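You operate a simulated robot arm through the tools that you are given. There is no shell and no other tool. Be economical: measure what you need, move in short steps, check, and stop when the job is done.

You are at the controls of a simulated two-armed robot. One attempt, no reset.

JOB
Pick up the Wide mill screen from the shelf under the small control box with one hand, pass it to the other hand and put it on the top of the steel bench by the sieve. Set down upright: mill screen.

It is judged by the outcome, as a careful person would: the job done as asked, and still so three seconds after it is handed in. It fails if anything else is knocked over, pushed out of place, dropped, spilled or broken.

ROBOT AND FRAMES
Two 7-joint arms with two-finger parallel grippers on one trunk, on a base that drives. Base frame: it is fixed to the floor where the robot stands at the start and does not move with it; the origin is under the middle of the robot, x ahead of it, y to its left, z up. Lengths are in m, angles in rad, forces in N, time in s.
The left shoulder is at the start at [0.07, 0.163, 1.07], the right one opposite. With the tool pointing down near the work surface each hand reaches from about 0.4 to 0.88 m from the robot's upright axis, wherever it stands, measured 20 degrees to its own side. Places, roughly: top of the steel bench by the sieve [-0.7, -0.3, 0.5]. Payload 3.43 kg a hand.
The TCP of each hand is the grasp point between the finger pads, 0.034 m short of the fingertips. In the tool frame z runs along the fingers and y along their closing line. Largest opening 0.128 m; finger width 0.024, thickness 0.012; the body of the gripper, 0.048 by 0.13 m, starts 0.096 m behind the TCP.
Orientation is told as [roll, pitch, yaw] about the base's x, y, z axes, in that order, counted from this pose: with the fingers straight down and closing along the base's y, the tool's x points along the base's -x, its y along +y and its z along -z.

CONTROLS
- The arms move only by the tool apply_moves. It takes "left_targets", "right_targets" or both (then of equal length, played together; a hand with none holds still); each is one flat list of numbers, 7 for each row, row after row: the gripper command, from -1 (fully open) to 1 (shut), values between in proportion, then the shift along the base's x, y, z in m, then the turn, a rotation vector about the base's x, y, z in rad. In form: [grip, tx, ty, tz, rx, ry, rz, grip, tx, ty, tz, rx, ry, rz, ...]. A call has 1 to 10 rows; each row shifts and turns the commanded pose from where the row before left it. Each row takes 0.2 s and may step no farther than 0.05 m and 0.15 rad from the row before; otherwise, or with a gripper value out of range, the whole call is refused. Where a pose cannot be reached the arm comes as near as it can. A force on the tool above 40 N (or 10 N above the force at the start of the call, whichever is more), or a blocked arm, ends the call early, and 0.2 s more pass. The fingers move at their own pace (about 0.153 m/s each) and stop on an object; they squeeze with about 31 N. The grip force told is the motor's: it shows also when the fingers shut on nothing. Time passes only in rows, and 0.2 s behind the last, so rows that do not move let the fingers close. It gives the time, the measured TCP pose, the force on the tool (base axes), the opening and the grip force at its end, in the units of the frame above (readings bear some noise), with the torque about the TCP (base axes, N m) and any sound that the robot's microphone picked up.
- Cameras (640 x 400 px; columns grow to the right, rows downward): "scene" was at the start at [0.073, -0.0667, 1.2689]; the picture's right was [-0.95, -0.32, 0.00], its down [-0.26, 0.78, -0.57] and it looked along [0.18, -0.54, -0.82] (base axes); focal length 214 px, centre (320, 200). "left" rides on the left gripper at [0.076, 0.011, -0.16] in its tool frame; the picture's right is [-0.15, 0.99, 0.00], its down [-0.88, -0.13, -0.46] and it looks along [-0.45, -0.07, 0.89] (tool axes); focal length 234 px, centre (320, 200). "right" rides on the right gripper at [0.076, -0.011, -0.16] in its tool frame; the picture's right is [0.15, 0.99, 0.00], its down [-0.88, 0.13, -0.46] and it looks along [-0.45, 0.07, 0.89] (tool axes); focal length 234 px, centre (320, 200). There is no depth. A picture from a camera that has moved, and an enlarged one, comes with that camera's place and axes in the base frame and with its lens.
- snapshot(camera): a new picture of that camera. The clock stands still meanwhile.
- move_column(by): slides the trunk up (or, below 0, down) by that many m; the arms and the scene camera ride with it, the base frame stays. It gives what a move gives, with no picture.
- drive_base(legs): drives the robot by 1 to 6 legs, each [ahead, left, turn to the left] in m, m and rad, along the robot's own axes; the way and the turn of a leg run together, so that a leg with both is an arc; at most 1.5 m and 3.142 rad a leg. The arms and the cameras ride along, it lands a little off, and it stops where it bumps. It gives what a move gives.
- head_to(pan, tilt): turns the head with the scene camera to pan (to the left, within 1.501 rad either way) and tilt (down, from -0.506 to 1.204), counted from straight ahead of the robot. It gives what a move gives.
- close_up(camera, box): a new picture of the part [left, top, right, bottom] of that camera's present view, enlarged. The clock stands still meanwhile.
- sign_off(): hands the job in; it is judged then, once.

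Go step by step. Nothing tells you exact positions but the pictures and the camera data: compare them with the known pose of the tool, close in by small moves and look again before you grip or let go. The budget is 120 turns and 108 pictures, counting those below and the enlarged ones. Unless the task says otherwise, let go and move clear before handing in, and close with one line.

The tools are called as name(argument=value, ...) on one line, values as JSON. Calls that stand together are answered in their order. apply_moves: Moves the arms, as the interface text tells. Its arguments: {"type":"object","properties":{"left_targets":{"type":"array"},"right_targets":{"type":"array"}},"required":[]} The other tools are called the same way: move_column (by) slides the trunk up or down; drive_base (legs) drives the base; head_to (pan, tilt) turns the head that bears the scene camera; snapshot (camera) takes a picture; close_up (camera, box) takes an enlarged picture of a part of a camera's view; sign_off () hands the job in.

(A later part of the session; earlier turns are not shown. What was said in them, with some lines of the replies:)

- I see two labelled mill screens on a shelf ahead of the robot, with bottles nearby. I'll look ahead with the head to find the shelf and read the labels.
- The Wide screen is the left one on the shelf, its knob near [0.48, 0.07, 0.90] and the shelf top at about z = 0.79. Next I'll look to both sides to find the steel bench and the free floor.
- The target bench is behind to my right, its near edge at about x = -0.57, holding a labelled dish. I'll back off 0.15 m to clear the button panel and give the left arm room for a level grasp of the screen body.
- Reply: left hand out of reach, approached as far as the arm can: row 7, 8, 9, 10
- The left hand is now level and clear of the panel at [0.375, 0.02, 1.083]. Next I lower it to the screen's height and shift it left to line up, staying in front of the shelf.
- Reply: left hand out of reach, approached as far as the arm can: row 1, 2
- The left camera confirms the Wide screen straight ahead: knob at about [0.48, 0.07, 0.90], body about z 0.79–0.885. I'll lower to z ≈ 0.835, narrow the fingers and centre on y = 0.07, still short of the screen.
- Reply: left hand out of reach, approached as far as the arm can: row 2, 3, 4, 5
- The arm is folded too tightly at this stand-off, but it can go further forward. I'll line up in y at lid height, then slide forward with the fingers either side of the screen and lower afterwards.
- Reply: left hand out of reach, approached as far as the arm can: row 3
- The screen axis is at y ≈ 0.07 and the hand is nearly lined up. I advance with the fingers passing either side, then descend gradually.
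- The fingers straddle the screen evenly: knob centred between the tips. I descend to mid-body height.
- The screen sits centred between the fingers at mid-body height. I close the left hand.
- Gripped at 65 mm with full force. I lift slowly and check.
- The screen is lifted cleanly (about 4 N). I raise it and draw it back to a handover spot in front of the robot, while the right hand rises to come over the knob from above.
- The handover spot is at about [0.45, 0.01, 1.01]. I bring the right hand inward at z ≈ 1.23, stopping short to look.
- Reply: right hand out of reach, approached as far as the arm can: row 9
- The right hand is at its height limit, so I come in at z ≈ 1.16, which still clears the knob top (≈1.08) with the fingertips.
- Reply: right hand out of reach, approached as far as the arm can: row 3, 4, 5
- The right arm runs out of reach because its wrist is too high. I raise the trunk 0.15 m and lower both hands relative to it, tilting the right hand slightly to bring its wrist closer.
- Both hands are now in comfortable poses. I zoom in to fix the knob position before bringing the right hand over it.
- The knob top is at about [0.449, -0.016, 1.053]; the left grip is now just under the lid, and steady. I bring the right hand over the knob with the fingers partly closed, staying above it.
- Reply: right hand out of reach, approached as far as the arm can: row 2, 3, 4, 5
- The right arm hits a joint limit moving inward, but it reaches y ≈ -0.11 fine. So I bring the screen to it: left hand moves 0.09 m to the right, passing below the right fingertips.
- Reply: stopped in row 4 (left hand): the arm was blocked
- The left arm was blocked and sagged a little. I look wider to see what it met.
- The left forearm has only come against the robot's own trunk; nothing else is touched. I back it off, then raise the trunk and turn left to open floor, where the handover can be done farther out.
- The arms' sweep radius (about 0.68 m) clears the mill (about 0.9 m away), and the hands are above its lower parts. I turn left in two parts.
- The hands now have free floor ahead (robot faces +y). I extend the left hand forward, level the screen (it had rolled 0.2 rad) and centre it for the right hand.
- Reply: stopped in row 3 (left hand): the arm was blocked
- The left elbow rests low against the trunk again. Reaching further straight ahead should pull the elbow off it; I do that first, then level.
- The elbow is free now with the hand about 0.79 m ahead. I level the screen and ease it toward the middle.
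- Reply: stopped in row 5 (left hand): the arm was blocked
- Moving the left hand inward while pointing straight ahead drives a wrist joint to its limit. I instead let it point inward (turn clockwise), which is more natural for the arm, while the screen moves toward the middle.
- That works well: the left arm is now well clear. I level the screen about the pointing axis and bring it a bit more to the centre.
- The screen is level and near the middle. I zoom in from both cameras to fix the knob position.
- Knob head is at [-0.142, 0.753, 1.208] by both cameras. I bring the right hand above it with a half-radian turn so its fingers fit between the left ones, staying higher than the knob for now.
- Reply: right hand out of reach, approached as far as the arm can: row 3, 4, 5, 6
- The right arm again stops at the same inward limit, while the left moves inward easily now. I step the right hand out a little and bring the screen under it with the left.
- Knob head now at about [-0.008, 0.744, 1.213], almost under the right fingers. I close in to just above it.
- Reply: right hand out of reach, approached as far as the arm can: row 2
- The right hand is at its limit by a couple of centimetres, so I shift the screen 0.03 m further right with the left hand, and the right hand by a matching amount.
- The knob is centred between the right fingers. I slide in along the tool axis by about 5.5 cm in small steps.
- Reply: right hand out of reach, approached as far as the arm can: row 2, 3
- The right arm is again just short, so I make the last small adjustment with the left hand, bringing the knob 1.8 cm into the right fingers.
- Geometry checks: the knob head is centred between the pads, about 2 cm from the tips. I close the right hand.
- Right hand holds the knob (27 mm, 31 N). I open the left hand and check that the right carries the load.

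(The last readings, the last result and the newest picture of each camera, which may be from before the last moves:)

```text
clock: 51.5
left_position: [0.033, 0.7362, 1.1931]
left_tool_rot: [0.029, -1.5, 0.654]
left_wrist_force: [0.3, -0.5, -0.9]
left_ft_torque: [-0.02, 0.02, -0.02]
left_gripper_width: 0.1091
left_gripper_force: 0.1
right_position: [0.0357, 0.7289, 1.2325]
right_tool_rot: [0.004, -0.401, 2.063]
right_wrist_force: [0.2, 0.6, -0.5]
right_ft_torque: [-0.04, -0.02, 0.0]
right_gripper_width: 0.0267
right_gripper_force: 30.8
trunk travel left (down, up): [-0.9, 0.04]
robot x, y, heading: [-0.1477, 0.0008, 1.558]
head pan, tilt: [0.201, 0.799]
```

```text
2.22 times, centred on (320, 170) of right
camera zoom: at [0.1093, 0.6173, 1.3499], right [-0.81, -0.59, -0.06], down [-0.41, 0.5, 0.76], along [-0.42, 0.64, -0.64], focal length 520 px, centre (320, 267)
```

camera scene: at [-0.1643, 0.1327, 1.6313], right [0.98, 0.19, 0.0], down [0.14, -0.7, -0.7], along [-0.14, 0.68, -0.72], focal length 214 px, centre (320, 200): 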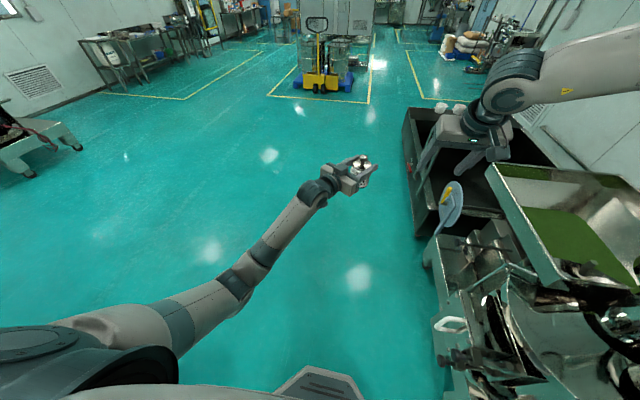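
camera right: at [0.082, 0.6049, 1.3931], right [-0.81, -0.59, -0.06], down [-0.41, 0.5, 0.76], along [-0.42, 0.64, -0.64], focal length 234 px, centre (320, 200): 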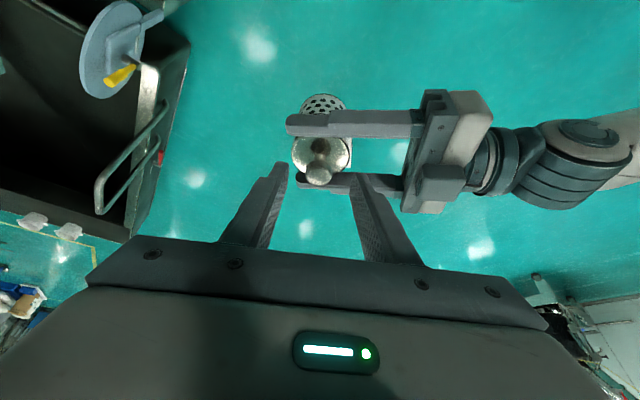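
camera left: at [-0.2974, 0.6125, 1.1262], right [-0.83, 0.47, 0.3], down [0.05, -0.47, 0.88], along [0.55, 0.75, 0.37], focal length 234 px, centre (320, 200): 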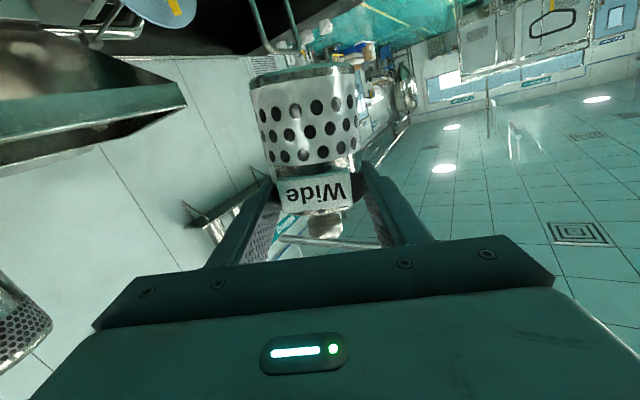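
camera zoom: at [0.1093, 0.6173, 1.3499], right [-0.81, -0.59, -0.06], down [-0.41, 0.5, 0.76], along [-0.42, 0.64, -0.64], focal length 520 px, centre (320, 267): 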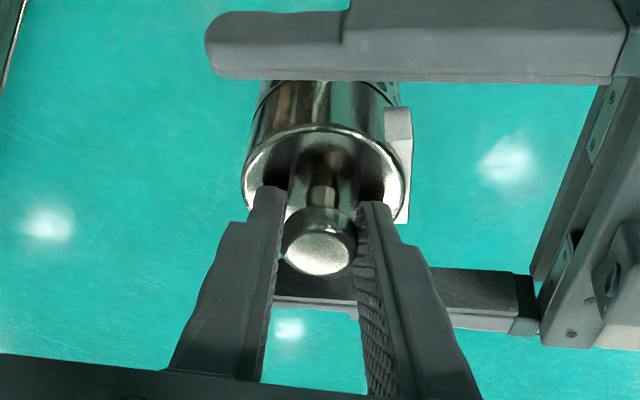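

The left hand is open but the right wrist shows little load yet; I wait a moment and re-read before moving.

apply_moves(left_targets=[-1, 0, 0, 0, 0, 0, 0, -1, 0, 0, 0, 0, 0, 0], right_targets=[1, 0, 0, 0, 0, 0, 0, 1, 0, 0, 0, 0, 0, 0])

close_up(camera="scene", box=[350, 110, 450, 210])

snapshot(camera="left")

```text
clock: 52.0
left_position: [0.0337, 0.735, 1.1909]
left_tool_rot: [0.029, -1.498, 0.655]
left_wrist_force: [-0.1, -0.5, -0.3]
left_ft_torque: [-0.01, 0.01, 0.02]
left_gripper_width: 0.1279
left_gripper_force: 0.1
right_position: [0.0359, 0.7288, 1.2314]
right_tool_rot: [0.001, -0.401, 2.062]
right_wrist_force: [-0.5, 0.4, 0.0]
right_ft_torque: [0.0, 0.0, 0.01]
right_gripper_width: 0.027
right_gripper_force: 30.8
trunk travel left (down, up): [-0.9, 0.04]
robot x, y, heading: [-0.1534, 0.0008, 1.562]
head pan, tilt: [0.201, 0.799]
```

```text
4.00 times, centred on (400, 160) of scene
camera zoom: at [-0.165, 0.1317, 1.6314], right [0.98, 0.19, 0.0], down [0.14, -0.7, -0.7], along [-0.13, 0.68, -0.72], focal length 858 px, centre (0, 360)
```

zoom: 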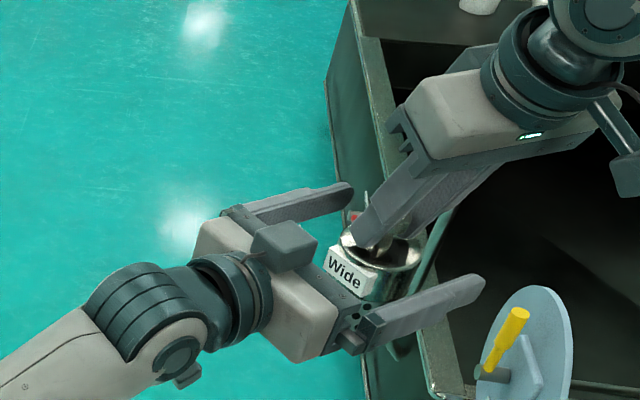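

```text
37 pictures are left
camera left: at [-0.1026, 0.6396, 1.1299], right [-0.62, 0.77, 0.15], down [-0.22, -0.35, 0.91], along [0.76, 0.53, 0.38], focal length 234 px, centre (320, 200)
```

left: 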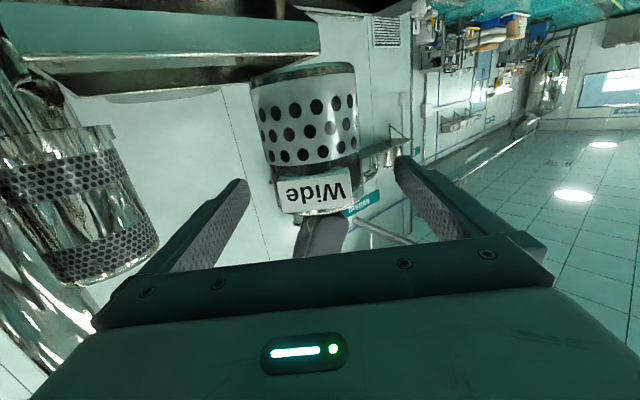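

The screen hangs upright in the right hand, clear of the open left fingers. I back the left hand straight out, then look toward the bench (to the robot's left).

apply_moves(left_targets=[-1, -0.03, -0.023, 0, 0, 0, 0, -1, -0.03, -0.023, 0, 0, 0, 0, -1, -0.03, -0.023, 0, 0, 0, 0, -1, -0.03, -0.023, 0, 0, 0, 0, -1, -0.03, -0.023, 0, 0, 0, 0, -1, -0.03, 0, 0, 0, 0, 0])

head_to(pan=1.5, tilt=0.75)

snapshot(camera="scene")

```text
clock: 53.5
left_position: [-0.1488, 0.6207, 1.1929]
left_tool_rot: [0.012, -1.497, 0.673]
left_wrist_force: [1.1, -0.3, 0.3]
left_ft_torque: [-0.02, 0.0, 0.03]
left_gripper_width: 0.128
left_gripper_force: 0.1
right_position: [0.0361, 0.7286, 1.2313]
right_tool_rot: [0.0, -0.398, 2.063]
right_wrist_force: [-0.1, 0.1, -0.2]
right_ft_torque: [-0.01, 0.01, -0.06]
right_gripper_width: 0.0268
right_gripper_force: 30.8
trunk travel left (down, up): [-0.9, 0.04]
robot x, y, heading: [-0.1477, 0.0002, 1.561]
head pan, tilt: [0.201, 0.799]
```

```text
clock: 54.9
left_position: [-0.1481, 0.6194, 1.1925]
left_tool_rot: [0.031, -1.497, 0.655]
left_wrist_force: [-0.1, -0.5, -0.6]
left_ft_torque: [0.03, 0.0, 0.02]
left_gripper_width: 0.1281
left_gripper_force: 0.0
right_position: [0.0366, 0.7304, 1.2322]
right_tool_rot: [0.002, -0.402, 2.063]
right_wrist_force: [-0.3, -0.5, 0.0]
right_ft_torque: [-0.04, -0.01, 0.01]
right_gripper_width: 0.0268
right_gripper_force: 31.3
trunk travel left (down, up): [-0.9, 0.04]
robot x, y, heading: [-0.148, -0.0039, 1.561]
head pan, tilt: [1.499, 0.75]
```

```text
36 pictures are left
camera scene: at [-0.2319, 0.059, 1.6354], right [0.08, 1.0, 0.0], down [0.68, -0.05, -0.73], along [-0.73, 0.06, -0.68], focal length 214 px, centre (320, 200)
```

scene: 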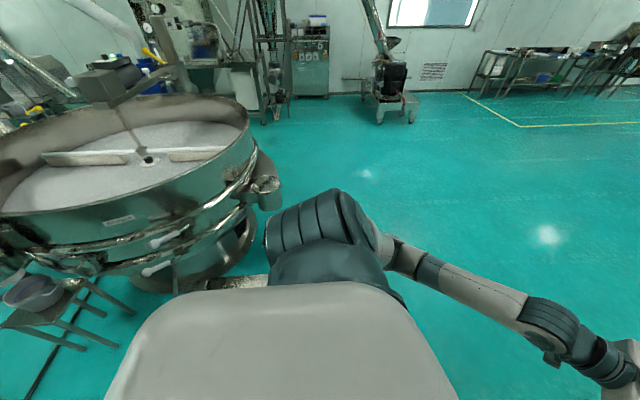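

The way round to the bench is open floor, with the sieve well beyond my sweep radius. I pull the right hand in, lift the left hand up out of the way, then turn left about 2.35 rad to face the bench.

apply_moves(left_targets=[-1, -0.02, -0.01, 0.03, 0, 0, 0, -1, -0.02, -0.01, 0.03, 0, 0, 0, -1, -0.02, -0.01, 0.03, 0, 0, 0, -1, -0.02, -0.01, 0.03, 0, 0, 0, -1, -0.02, -0.01, 0.03, 0, 0, 0, -1, -0.02, -0.01, 0.03, 0, 0, 0], right_targets=[1, 0, -0.02, 0.01, 0, 0, 0, 1, 0, -0.025, 0.01, 0, 0, 0, 1, 0, -0.025, 0, 0, 0, 0, 1, 0, -0.025, 0, 0, 0, 0, 1, 0, -0.025, 0, 0, 0, 0, 1, 0, -0.02, 0, 0, 0, 0])

drive_base(legs=[[0, 0, 1.0], [0, 0, 1.35]])

head_to(pan=-0.2, tilt=1.0)

snapshot(camera="scene")

```text
clock: 56.3
left_position: [-0.2682, 0.5581, 1.3744]
left_tool_rot: [0.041, -1.5, 0.643]
left_wrist_force: [-0.2, -0.4, -0.1]
left_ft_torque: [0.0, -0.01, -0.03]
left_gripper_width: 0.1278
left_gripper_force: 0.0
right_position: [0.0364, 0.5886, 1.2525]
right_tool_rot: [0.0, -0.4, 2.059]
right_wrist_force: [-0.1, -0.5, -1.8]
right_ft_torque: [-0.01, 0.01, -0.02]
right_gripper_width: 0.0269
right_gripper_force: 31.4
trunk travel left (down, up): [-0.9, 0.04]
robot x, y, heading: [-0.1477, -0.0012, 1.564]
head pan, tilt: [1.499, 0.75]
```

```text
clock: 62.6
left_position: [-0.4696, -0.4744, 1.3731]
left_tool_rot: [0.032, -1.498, 2.993]
left_wrist_force: [-0.7, -0.2, -0.7]
left_ft_torque: [-0.01, -0.03, 0.02]
left_gripper_width: 0.128
left_gripper_force: 0.1
right_position: [-0.703, -0.2767, 1.2506]
right_tool_rot: [-0.001, -0.399, -1.88]
right_wrist_force: [-0.1, 0.8, -3.7]
right_ft_torque: [-0.01, 0.01, 0.0]
right_gripper_width: 0.0271
right_gripper_force: 30.7
trunk travel left (down, up): [-0.9, 0.04]
robot x, y, heading: [-0.1488, -0.0026, -2.376]
head pan, tilt: [1.499, 0.75]
```

```text
clock: 64.3
left_position: [-0.4698, -0.4757, 1.3734]
left_tool_rot: [0.033, -1.498, 2.995]
left_wrist_force: [-0.3, -0.3, 0.1]
left_ft_torque: [0.0, 0.03, 0.01]
left_gripper_width: 0.1281
left_gripper_force: 0.1
right_position: [-0.7031, -0.2776, 1.2523]
right_tool_rot: [-0.001, -0.4, -1.881]
right_wrist_force: [0.9, -0.2, -3.6]
right_ft_torque: [0.04, 0.01, 0.02]
right_gripper_width: 0.0265
right_gripper_force: 30.8
trunk travel left (down, up): [-0.9, 0.04]
robot x, y, heading: [-0.1515, -0.0016, -2.38]
head pan, tilt: [-0.201, 1.0]
```

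```text
35 pictures are left
camera scene: at [-0.2456, -0.0708, 1.6163], right [-0.54, 0.84, 0.0], down [0.71, 0.45, -0.54], along [-0.46, -0.29, -0.84], focal length 214 px, centre (320, 200)
```

scene: 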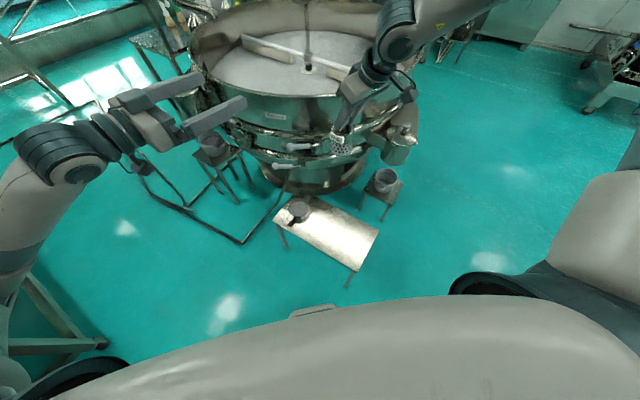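

The bench is right below: x -0.85…-0.59, y -0.58…-0.07, with the dish at its far-left end, and the right hand holds the screen over a free spot at about [-0.70, -0.28]. I lower the trunk 0.4 m and check.

move_column(by=-0.4)

snapshot(camera="scene")

snapshot(camera="right")

```text
clock: 68.1
left_position: [-0.4689, -0.474, 0.9725]
left_tool_rot: [0.033, -1.5, 2.995]
left_wrist_force: [-0.1, 0.3, -0.6]
left_ft_torque: [-0.03, 0.02, 0.02]
left_gripper_width: 0.128
left_gripper_force: 0.0
right_position: [-0.7019, -0.2765, 0.8509]
right_tool_rot: [0.001, -0.401, -1.879]
right_wrist_force: [0.1, 0.2, -2.7]
right_ft_torque: [0.03, 0.01, -0.01]
right_gripper_width: 0.0272
right_gripper_force: 30.9
trunk travel left (down, up): [-0.5, 0.44]
robot x, y, heading: [-0.1502, 0.0018, -2.372]
head pan, tilt: [-0.201, 1.0]
```

```text
34 pictures are left
camera scene: at [-0.2453, -0.0706, 1.2163], right [-0.53, 0.85, 0.0], down [0.71, 0.45, -0.54], along [-0.46, -0.29, -0.84], focal length 214 px, centre (320, 200)
```

scene: 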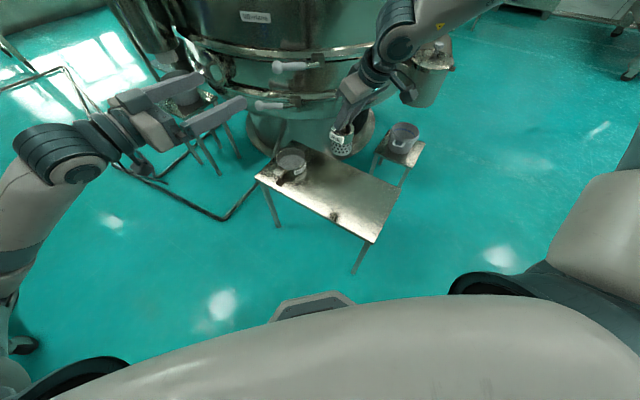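

```text
33 pictures are left
camera right: at [-0.6726, -0.1491, 0.9696], right [0.98, -0.17, -0.06], down [-0.07, -0.64, 0.76], along [-0.17, -0.75, -0.64], focal length 234 px, centre (320, 200)
```

right: 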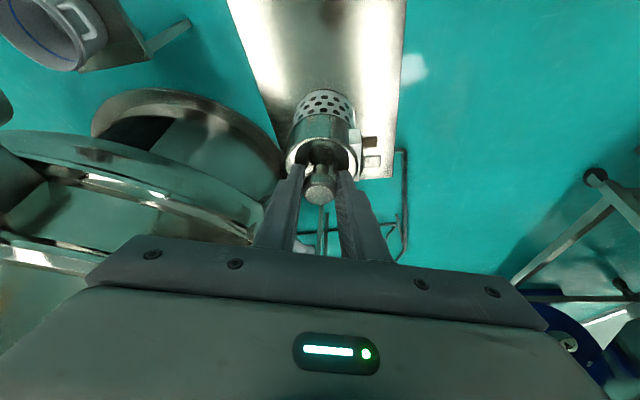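

The screen is right over the free part of the bench. I zoom in to judge its uprightness and bottom height before the final descent.

close_up(camera="scene", box=[270, 60, 410, 200])

snapshot(camera="left")

```text
2.86 times, centred on (340, 130) of scene
camera zoom: at [-0.2453, -0.0706, 1.2163], right [-0.53, 0.85, 0.0], down [0.71, 0.45, -0.54], along [-0.46, -0.29, -0.84], focal length 613 px, centre (263, 400)
```

zoom: 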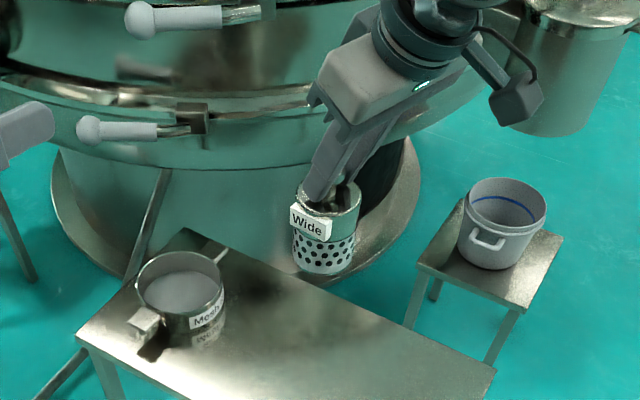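

```text
31 pictures are left
camera left: at [-0.3076, -0.5048, 0.9102], right [-0.12, -0.98, 0.15], down [0.4, 0.09, 0.91], along [-0.91, 0.17, 0.39], focal length 234 px, centre (320, 200)
```

left: 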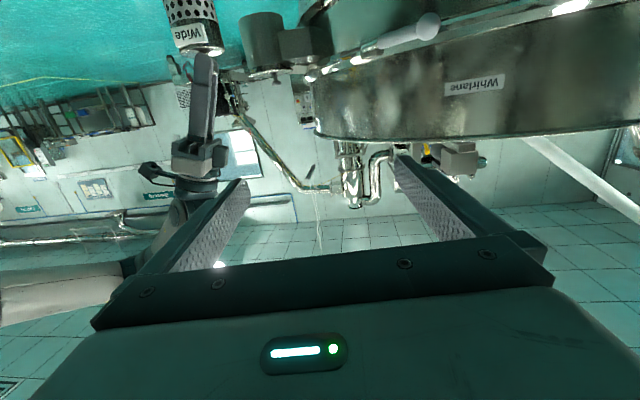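

The screen hangs upright, its bottom at about z = 0.722. I lower the trunk 0.18 m, leaving about 4 cm for the final approach.

move_column(by=-0.18)

close_up(camera="scene", box=[250, 30, 450, 210])

snapshot(camera="left")

```text
clock: 70.1
left_position: [-0.4688, -0.4753, 0.7936]
left_tool_rot: [0.035, -1.498, 2.991]
left_wrist_force: [0.9, -0.4, 0.0]
left_ft_torque: [0.0, 0.02, -0.02]
left_gripper_width: 0.1279
left_gripper_force: 0.0
right_position: [-0.7023, -0.2778, 0.6722]
right_tool_rot: [0.0, -0.402, -1.88]
right_wrist_force: [-0.1, -0.7, -2.8]
right_ft_torque: [0.01, 0.0, 0.0]
right_gripper_width: 0.0275
right_gripper_force: 31.2
trunk travel left (down, up): [-0.32, 0.62]
robot x, y, heading: [-0.1514, -0.0005, -2.375]
head pan, tilt: [-0.201, 1.0]
```

```text
2.22 times, centred on (350, 120) of scene
camera zoom: at [-0.2452, -0.0705, 1.0364], right [-0.53, 0.85, 0.0], down [0.71, 0.45, -0.54], along [-0.46, -0.29, -0.84], focal length 477 px, centre (253, 378)
```

zoom: 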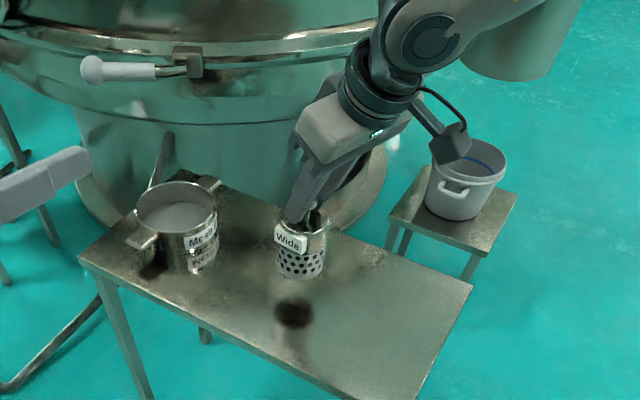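

```text
29 pictures are left
camera left: at [-0.3075, -0.5047, 0.7303], right [-0.12, -0.98, 0.15], down [0.4, 0.09, 0.91], along [-0.91, 0.17, 0.39], focal length 234 px, centre (320, 200)
```

left: 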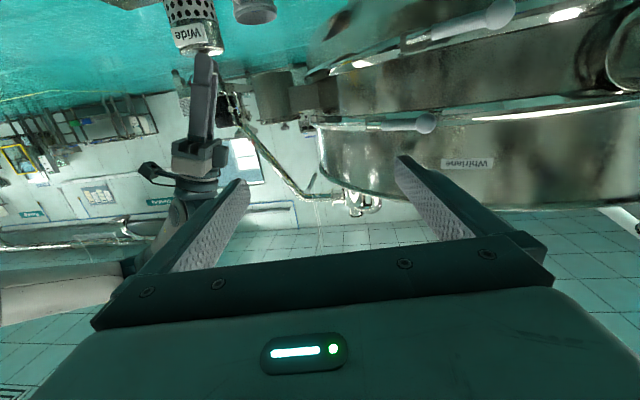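

Bench height of 0.5 is confirmed and the path is clear. I descend with the arm in small steps, watching the force for contact.

apply_moves(right_targets=[1, 0, 0, -0.01, 0, 0, 0, 1, 0, 0, -0.01, 0, 0, 0, 1, 0, 0, -0.008, 0, 0, 0, 1, 0, 0, -0.004, 0, 0, 0])

close_up(camera="scene", box=[310, 70, 420, 170])

```text
clock: 71.1
left_position: [-0.4703, -0.4739, 0.7928]
left_tool_rot: [0.033, -1.499, 2.995]
left_wrist_force: [-0.2, 0.1, -0.8]
left_ft_torque: [0.01, -0.02, 0.03]
left_gripper_width: 0.1277
left_gripper_force: 0.0
right_position: [-0.7019, -0.278, 0.6391]
right_tool_rot: [-0.001, -0.397, -1.881]
right_wrist_force: [0.2, -0.3, -3.9]
right_ft_torque: [0.01, 0.0, -0.02]
right_gripper_width: 0.027
right_gripper_force: 31.0
trunk travel left (down, up): [-0.32, 0.62]
robot x, y, heading: [-0.1524, -0.0006, -2.381]
head pan, tilt: [-0.201, 1.0]
```

```text
4.00 times, centred on (365, 120) of scene
camera zoom: at [-0.2454, -0.0706, 1.0363], right [-0.53, 0.85, 0.0], down [0.71, 0.45, -0.54], along [-0.46, -0.29, -0.84], focal length 858 px, centre (140, 520)
```

zoom: 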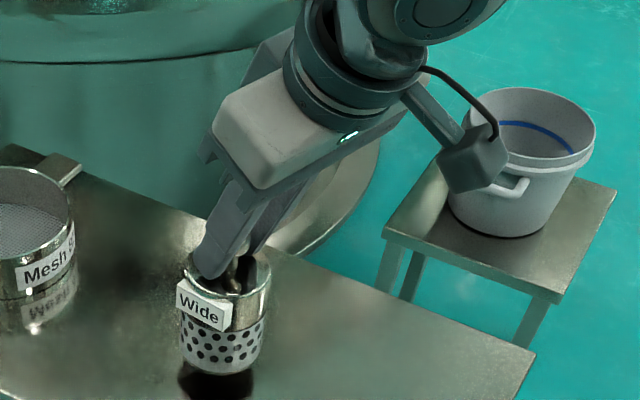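

Still hanging free (-3.9 N), the reflection shows a small gap. I continue in 3 mm steps.

apply_moves(right_targets=[1, 0, 0, -0.004, 0, 0, 0, 1, 0, 0, -0.003, 0, 0, 0, 1, 0, 0, 0, 0, 0, 0])

```text
clock: 71.9
left_position: [-0.469, -0.4744, 0.7941]
left_tool_rot: [0.033, -1.499, 2.994]
left_wrist_force: [0.4, 0.8, 0.5]
left_ft_torque: [0.01, -0.03, 0.0]
left_gripper_width: 0.128
left_gripper_force: 0.1
right_position: [-0.7028, -0.2775, 0.6323]
right_tool_rot: [0.001, -0.4, -1.88]
right_wrist_force: [-0.6, -0.6, -4.1]
right_ft_torque: [0.0, -0.03, 0.02]
right_gripper_width: 0.0271
right_gripper_force: 31.1
trunk travel left (down, up): [-0.32, 0.62]
robot x, y, heading: [-0.1503, -0.0017, -2.378]
head pan, tilt: [-0.201, 1.0]
```

apply_moves(right_targets=[1, 0, 0, -0.003, 0, 0, 0, 1, 0, 0, -0.002, 0, 0, 0, 1, 0, 0, 0, 0, 0, 0])

close_up(camera="scene", box=[320, 115, 390, 175])

```text
clock: 72.7
left_position: [-0.4677, -0.4755, 0.7941]
left_tool_rot: [0.034, -1.499, 2.993]
left_wrist_force: [0.2, 0.0, -0.4]
left_ft_torque: [0.01, -0.04, -0.01]
left_gripper_width: 0.1279
left_gripper_force: 0.1
right_position: [-0.7027, -0.2767, 0.6262]
right_tool_rot: [0.0, -0.399, -1.88]
right_wrist_force: [0.2, 0.4, -3.3]
right_ft_torque: [0.03, 0.01, -0.02]
right_gripper_width: 0.0269
right_gripper_force: 30.7
trunk travel left (down, up): [-0.32, 0.62]
robot x, y, heading: [-0.1517, -0.0014, -2.378]
head pan, tilt: [-0.201, 1.0]
```

```text
6.67 times, centred on (355, 145) of scene
camera zoom: at [-0.2453, -0.0706, 1.0363], right [-0.53, 0.85, 0.0], down [0.71, 0.45, -0.54], along [-0.46, -0.29, -0.84], focal length 1430 px, centre (87, 567)
```

zoom: 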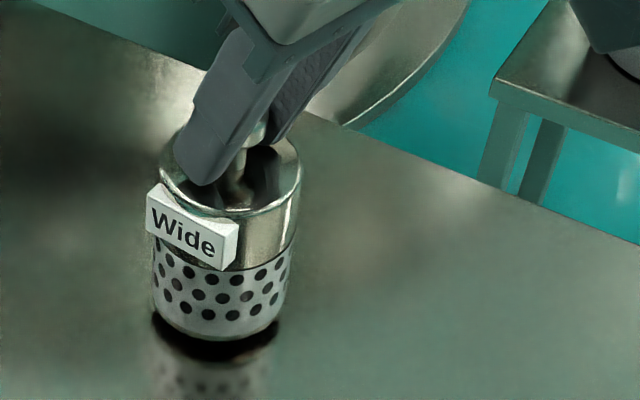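

The reflection shows roughly 1 cm still to go. I keep lowering gently.

apply_moves(right_targets=[1, 0, 0, -0.003, 0, 0, 0, 1, 0, 0, -0.002, 0, 0, 0, 1, 0, 0, -0.001, 0, 0, 0, 1, 0, 0, 0, 0, 0, 0])

close_up(camera="scene", box=[320, 115, 390, 175])

```text
clock: 73.7
left_position: [-0.4696, -0.4738, 0.7942]
left_tool_rot: [0.034, -1.497, 2.993]
left_wrist_force: [-0.6, -0.1, -0.5]
left_ft_torque: [-0.04, -0.01, 0.03]
left_gripper_width: 0.1277
left_gripper_force: 0.0
right_position: [-0.7021, -0.2778, 0.6217]
right_tool_rot: [-0.001, -0.401, -1.878]
right_wrist_force: [0.0, 0.3, -3.0]
right_ft_torque: [0.05, 0.0, -0.01]
right_gripper_width: 0.027
right_gripper_force: 30.8
trunk travel left (down, up): [-0.32, 0.62]
robot x, y, heading: [-0.1517, 0.0014, -2.376]
head pan, tilt: [-0.201, 1.0]
```

```text
6.67 times, centred on (355, 145) of scene
camera zoom: at [-0.2453, -0.0706, 1.0363], right [-0.53, 0.85, 0.0], down [0.71, 0.45, -0.54], along [-0.46, -0.29, -0.84], focal length 1430 px, centre (87, 567)
```

zoom: 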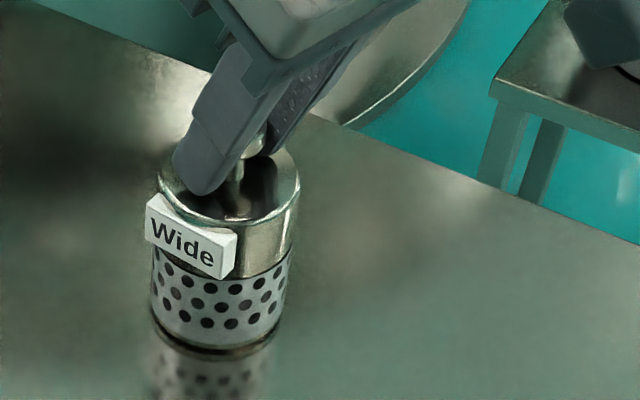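

Only a few millimetres remain. I step down by 1 mm at a time.

apply_moves(right_targets=[1, 0, 0, -0.001, 0, 0, 0, 1, 0, 0, -0.001, 0, 0, 0, 1, 0, 0, -0.001, 0, 0, 0, 1, 0, 0, 0, 0, 0, 0])

close_up(camera="scene", box=[320, 115, 390, 175])

```text
clock: 74.7
left_position: [-0.4685, -0.4745, 0.7955]
left_tool_rot: [0.049, -1.5, 2.976]
left_wrist_force: [-0.5, -0.2, 1.3]
left_ft_torque: [0.02, 0.02, 0.0]
left_gripper_width: 0.128
left_gripper_force: 0.1
right_position: [-0.702, -0.2783, 0.6209]
right_tool_rot: [-0.002, -0.401, -1.876]
right_wrist_force: [-4.4, 3.9, 17.9]
right_ft_torque: [0.55, -0.08, 0.04]
right_gripper_width: 0.0267
right_gripper_force: 31.1
trunk travel left (down, up): [-0.32, 0.62]
robot x, y, heading: [-0.149, 0.0037, -2.378]
head pan, tilt: [-0.201, 1.0]
```

```text
6.67 times, centred on (355, 145) of scene
camera zoom: at [-0.2441, -0.0695, 1.0367], right [-0.53, 0.85, 0.0], down [0.71, 0.45, -0.54], along [-0.46, -0.29, -0.84], focal length 1430 px, centre (87, 567)
```

zoom: 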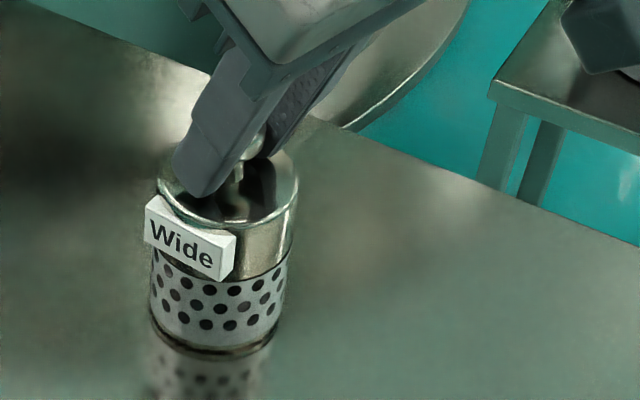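

Firm contact with the bench (about +18 N), screen upright. I ease off 1.5 mm and open the fingers gently.

apply_moves(right_targets=[1, 0, 0, 0.001, 0, 0, 0, 1, 0, 0, 0.0005, 0, 0, 0, 0.5, 0, 0, 0, 0, 0, 0, 0.3, 0, 0, 0, 0, 0, 0, 0.1, 0, 0, 0, 0, 0, 0, 0.1, 0, 0, 0, 0, 0, 0])

close_up(camera="scene", box=[320, 115, 390, 175])

close_up(camera="right", box=[220, 80, 420, 260])

```text
clock: 76.1
left_position: [-0.4698, -0.475, 0.7941]
left_tool_rot: [0.035, -1.5, 2.992]
left_wrist_force: [0.3, 0.8, -0.2]
left_ft_torque: [0.04, -0.01, 0.0]
left_gripper_width: 0.1282
left_gripper_force: 0.1
right_position: [-0.7013, -0.2786, 0.6187]
right_tool_rot: [0.0, -0.4, -1.879]
right_wrist_force: [0.3, 0.1, -0.1]
right_ft_torque: [-0.01, -0.03, 0.03]
right_gripper_width: 0.0575
right_gripper_force: 0.0
trunk travel left (down, up): [-0.32, 0.62]
robot x, y, heading: [-0.1496, 0.0006, -2.374]
head pan, tilt: [-0.201, 1.0]
```

```text
6.67 times, centred on (355, 145) of scene
camera zoom: at [-0.2451, -0.0705, 1.0362], right [-0.53, 0.85, 0.0], down [0.71, 0.45, -0.54], along [-0.46, -0.29, -0.84], focal length 1430 px, centre (87, 567)
```

zoom: 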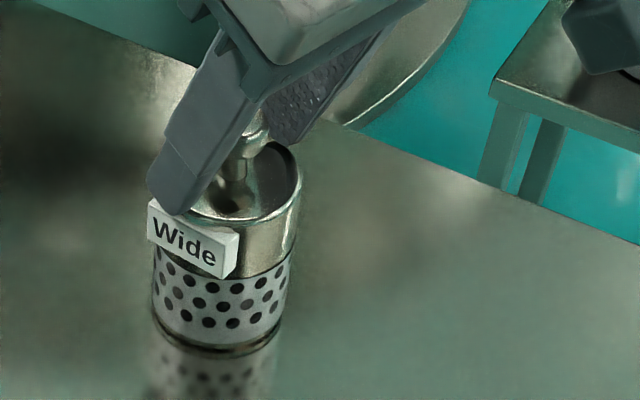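

```text
2.22 times, centred on (320, 170) of right
camera zoom: at [-0.6722, -0.1494, 0.7377], right [0.98, -0.17, -0.06], down [-0.07, -0.64, 0.76], along [-0.17, -0.75, -0.65], focal length 520 px, centre (320, 267)
```

zoom: 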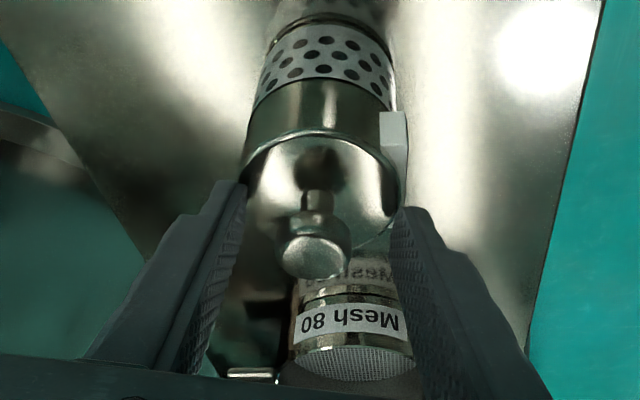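

The screen stands by itself on the bench and the fingers are clear. I withdraw the right hand back along its axis.

apply_moves(right_targets=[0.1, 0.0018, 0.0055, 0.0138, 0, 0, 0, 0.1, 0.0036, 0.011, 0.0276, 0, 0, 0, 0.1, 0.0036, 0.011, 0.0276, 0, 0, 0, 0.1, 0.0036, 0.011, 0.0276, 0, 0, 0, 0.1, 0, 0.01, 0.03, 0, 0, 0, 0.1, 0, 0.01, 0.03, 0, 0, 0])

close_up(camera="scene", box=[260, 60, 440, 220])

```text
clock: 77.5
left_position: [-0.4691, -0.4735, 0.7934]
left_tool_rot: [0.041, -1.5, 2.984]
left_wrist_force: [-0.6, -0.7, 0.0]
left_ft_torque: [0.01, 0.0, -0.02]
left_gripper_width: 0.1279
left_gripper_force: 0.1
right_position: [-0.6898, -0.2196, 0.7789]
right_tool_rot: [0.001, -0.401, -1.878]
right_wrist_force: [-0.1, -0.2, 0.5]
right_ft_torque: [-0.01, 0.02, -0.01]
right_gripper_width: 0.0577
right_gripper_force: 0.1
trunk travel left (down, up): [-0.32, 0.62]
robot x, y, heading: [-0.1499, 0.0002, -2.376]
head pan, tilt: [-0.201, 1.0]
```

```text
2.50 times, centred on (350, 140) of scene
camera zoom: at [-0.2448, -0.0701, 1.0363], right [-0.53, 0.85, 0.0], down [0.71, 0.45, -0.54], along [-0.46, -0.29, -0.84], focal length 536 px, centre (245, 350)
```

zoom: 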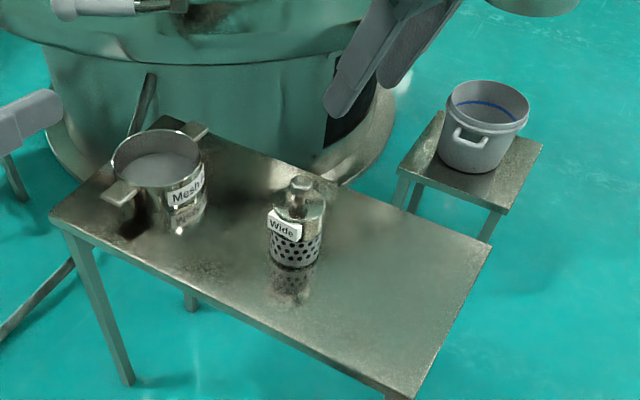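

The Wide mill screen stands upright on the steel bench, both hands are clear of it, and the dish and bucket beside it are undisturbed. I hand the job in.

sign_off()

```text
The job is handed in.
```

The Wide mill screen was lifted off its shelf with the left hand, passed to the right hand, and now stands upright on the steel bench by the sieve, with both hands clear and nothing else disturbed.
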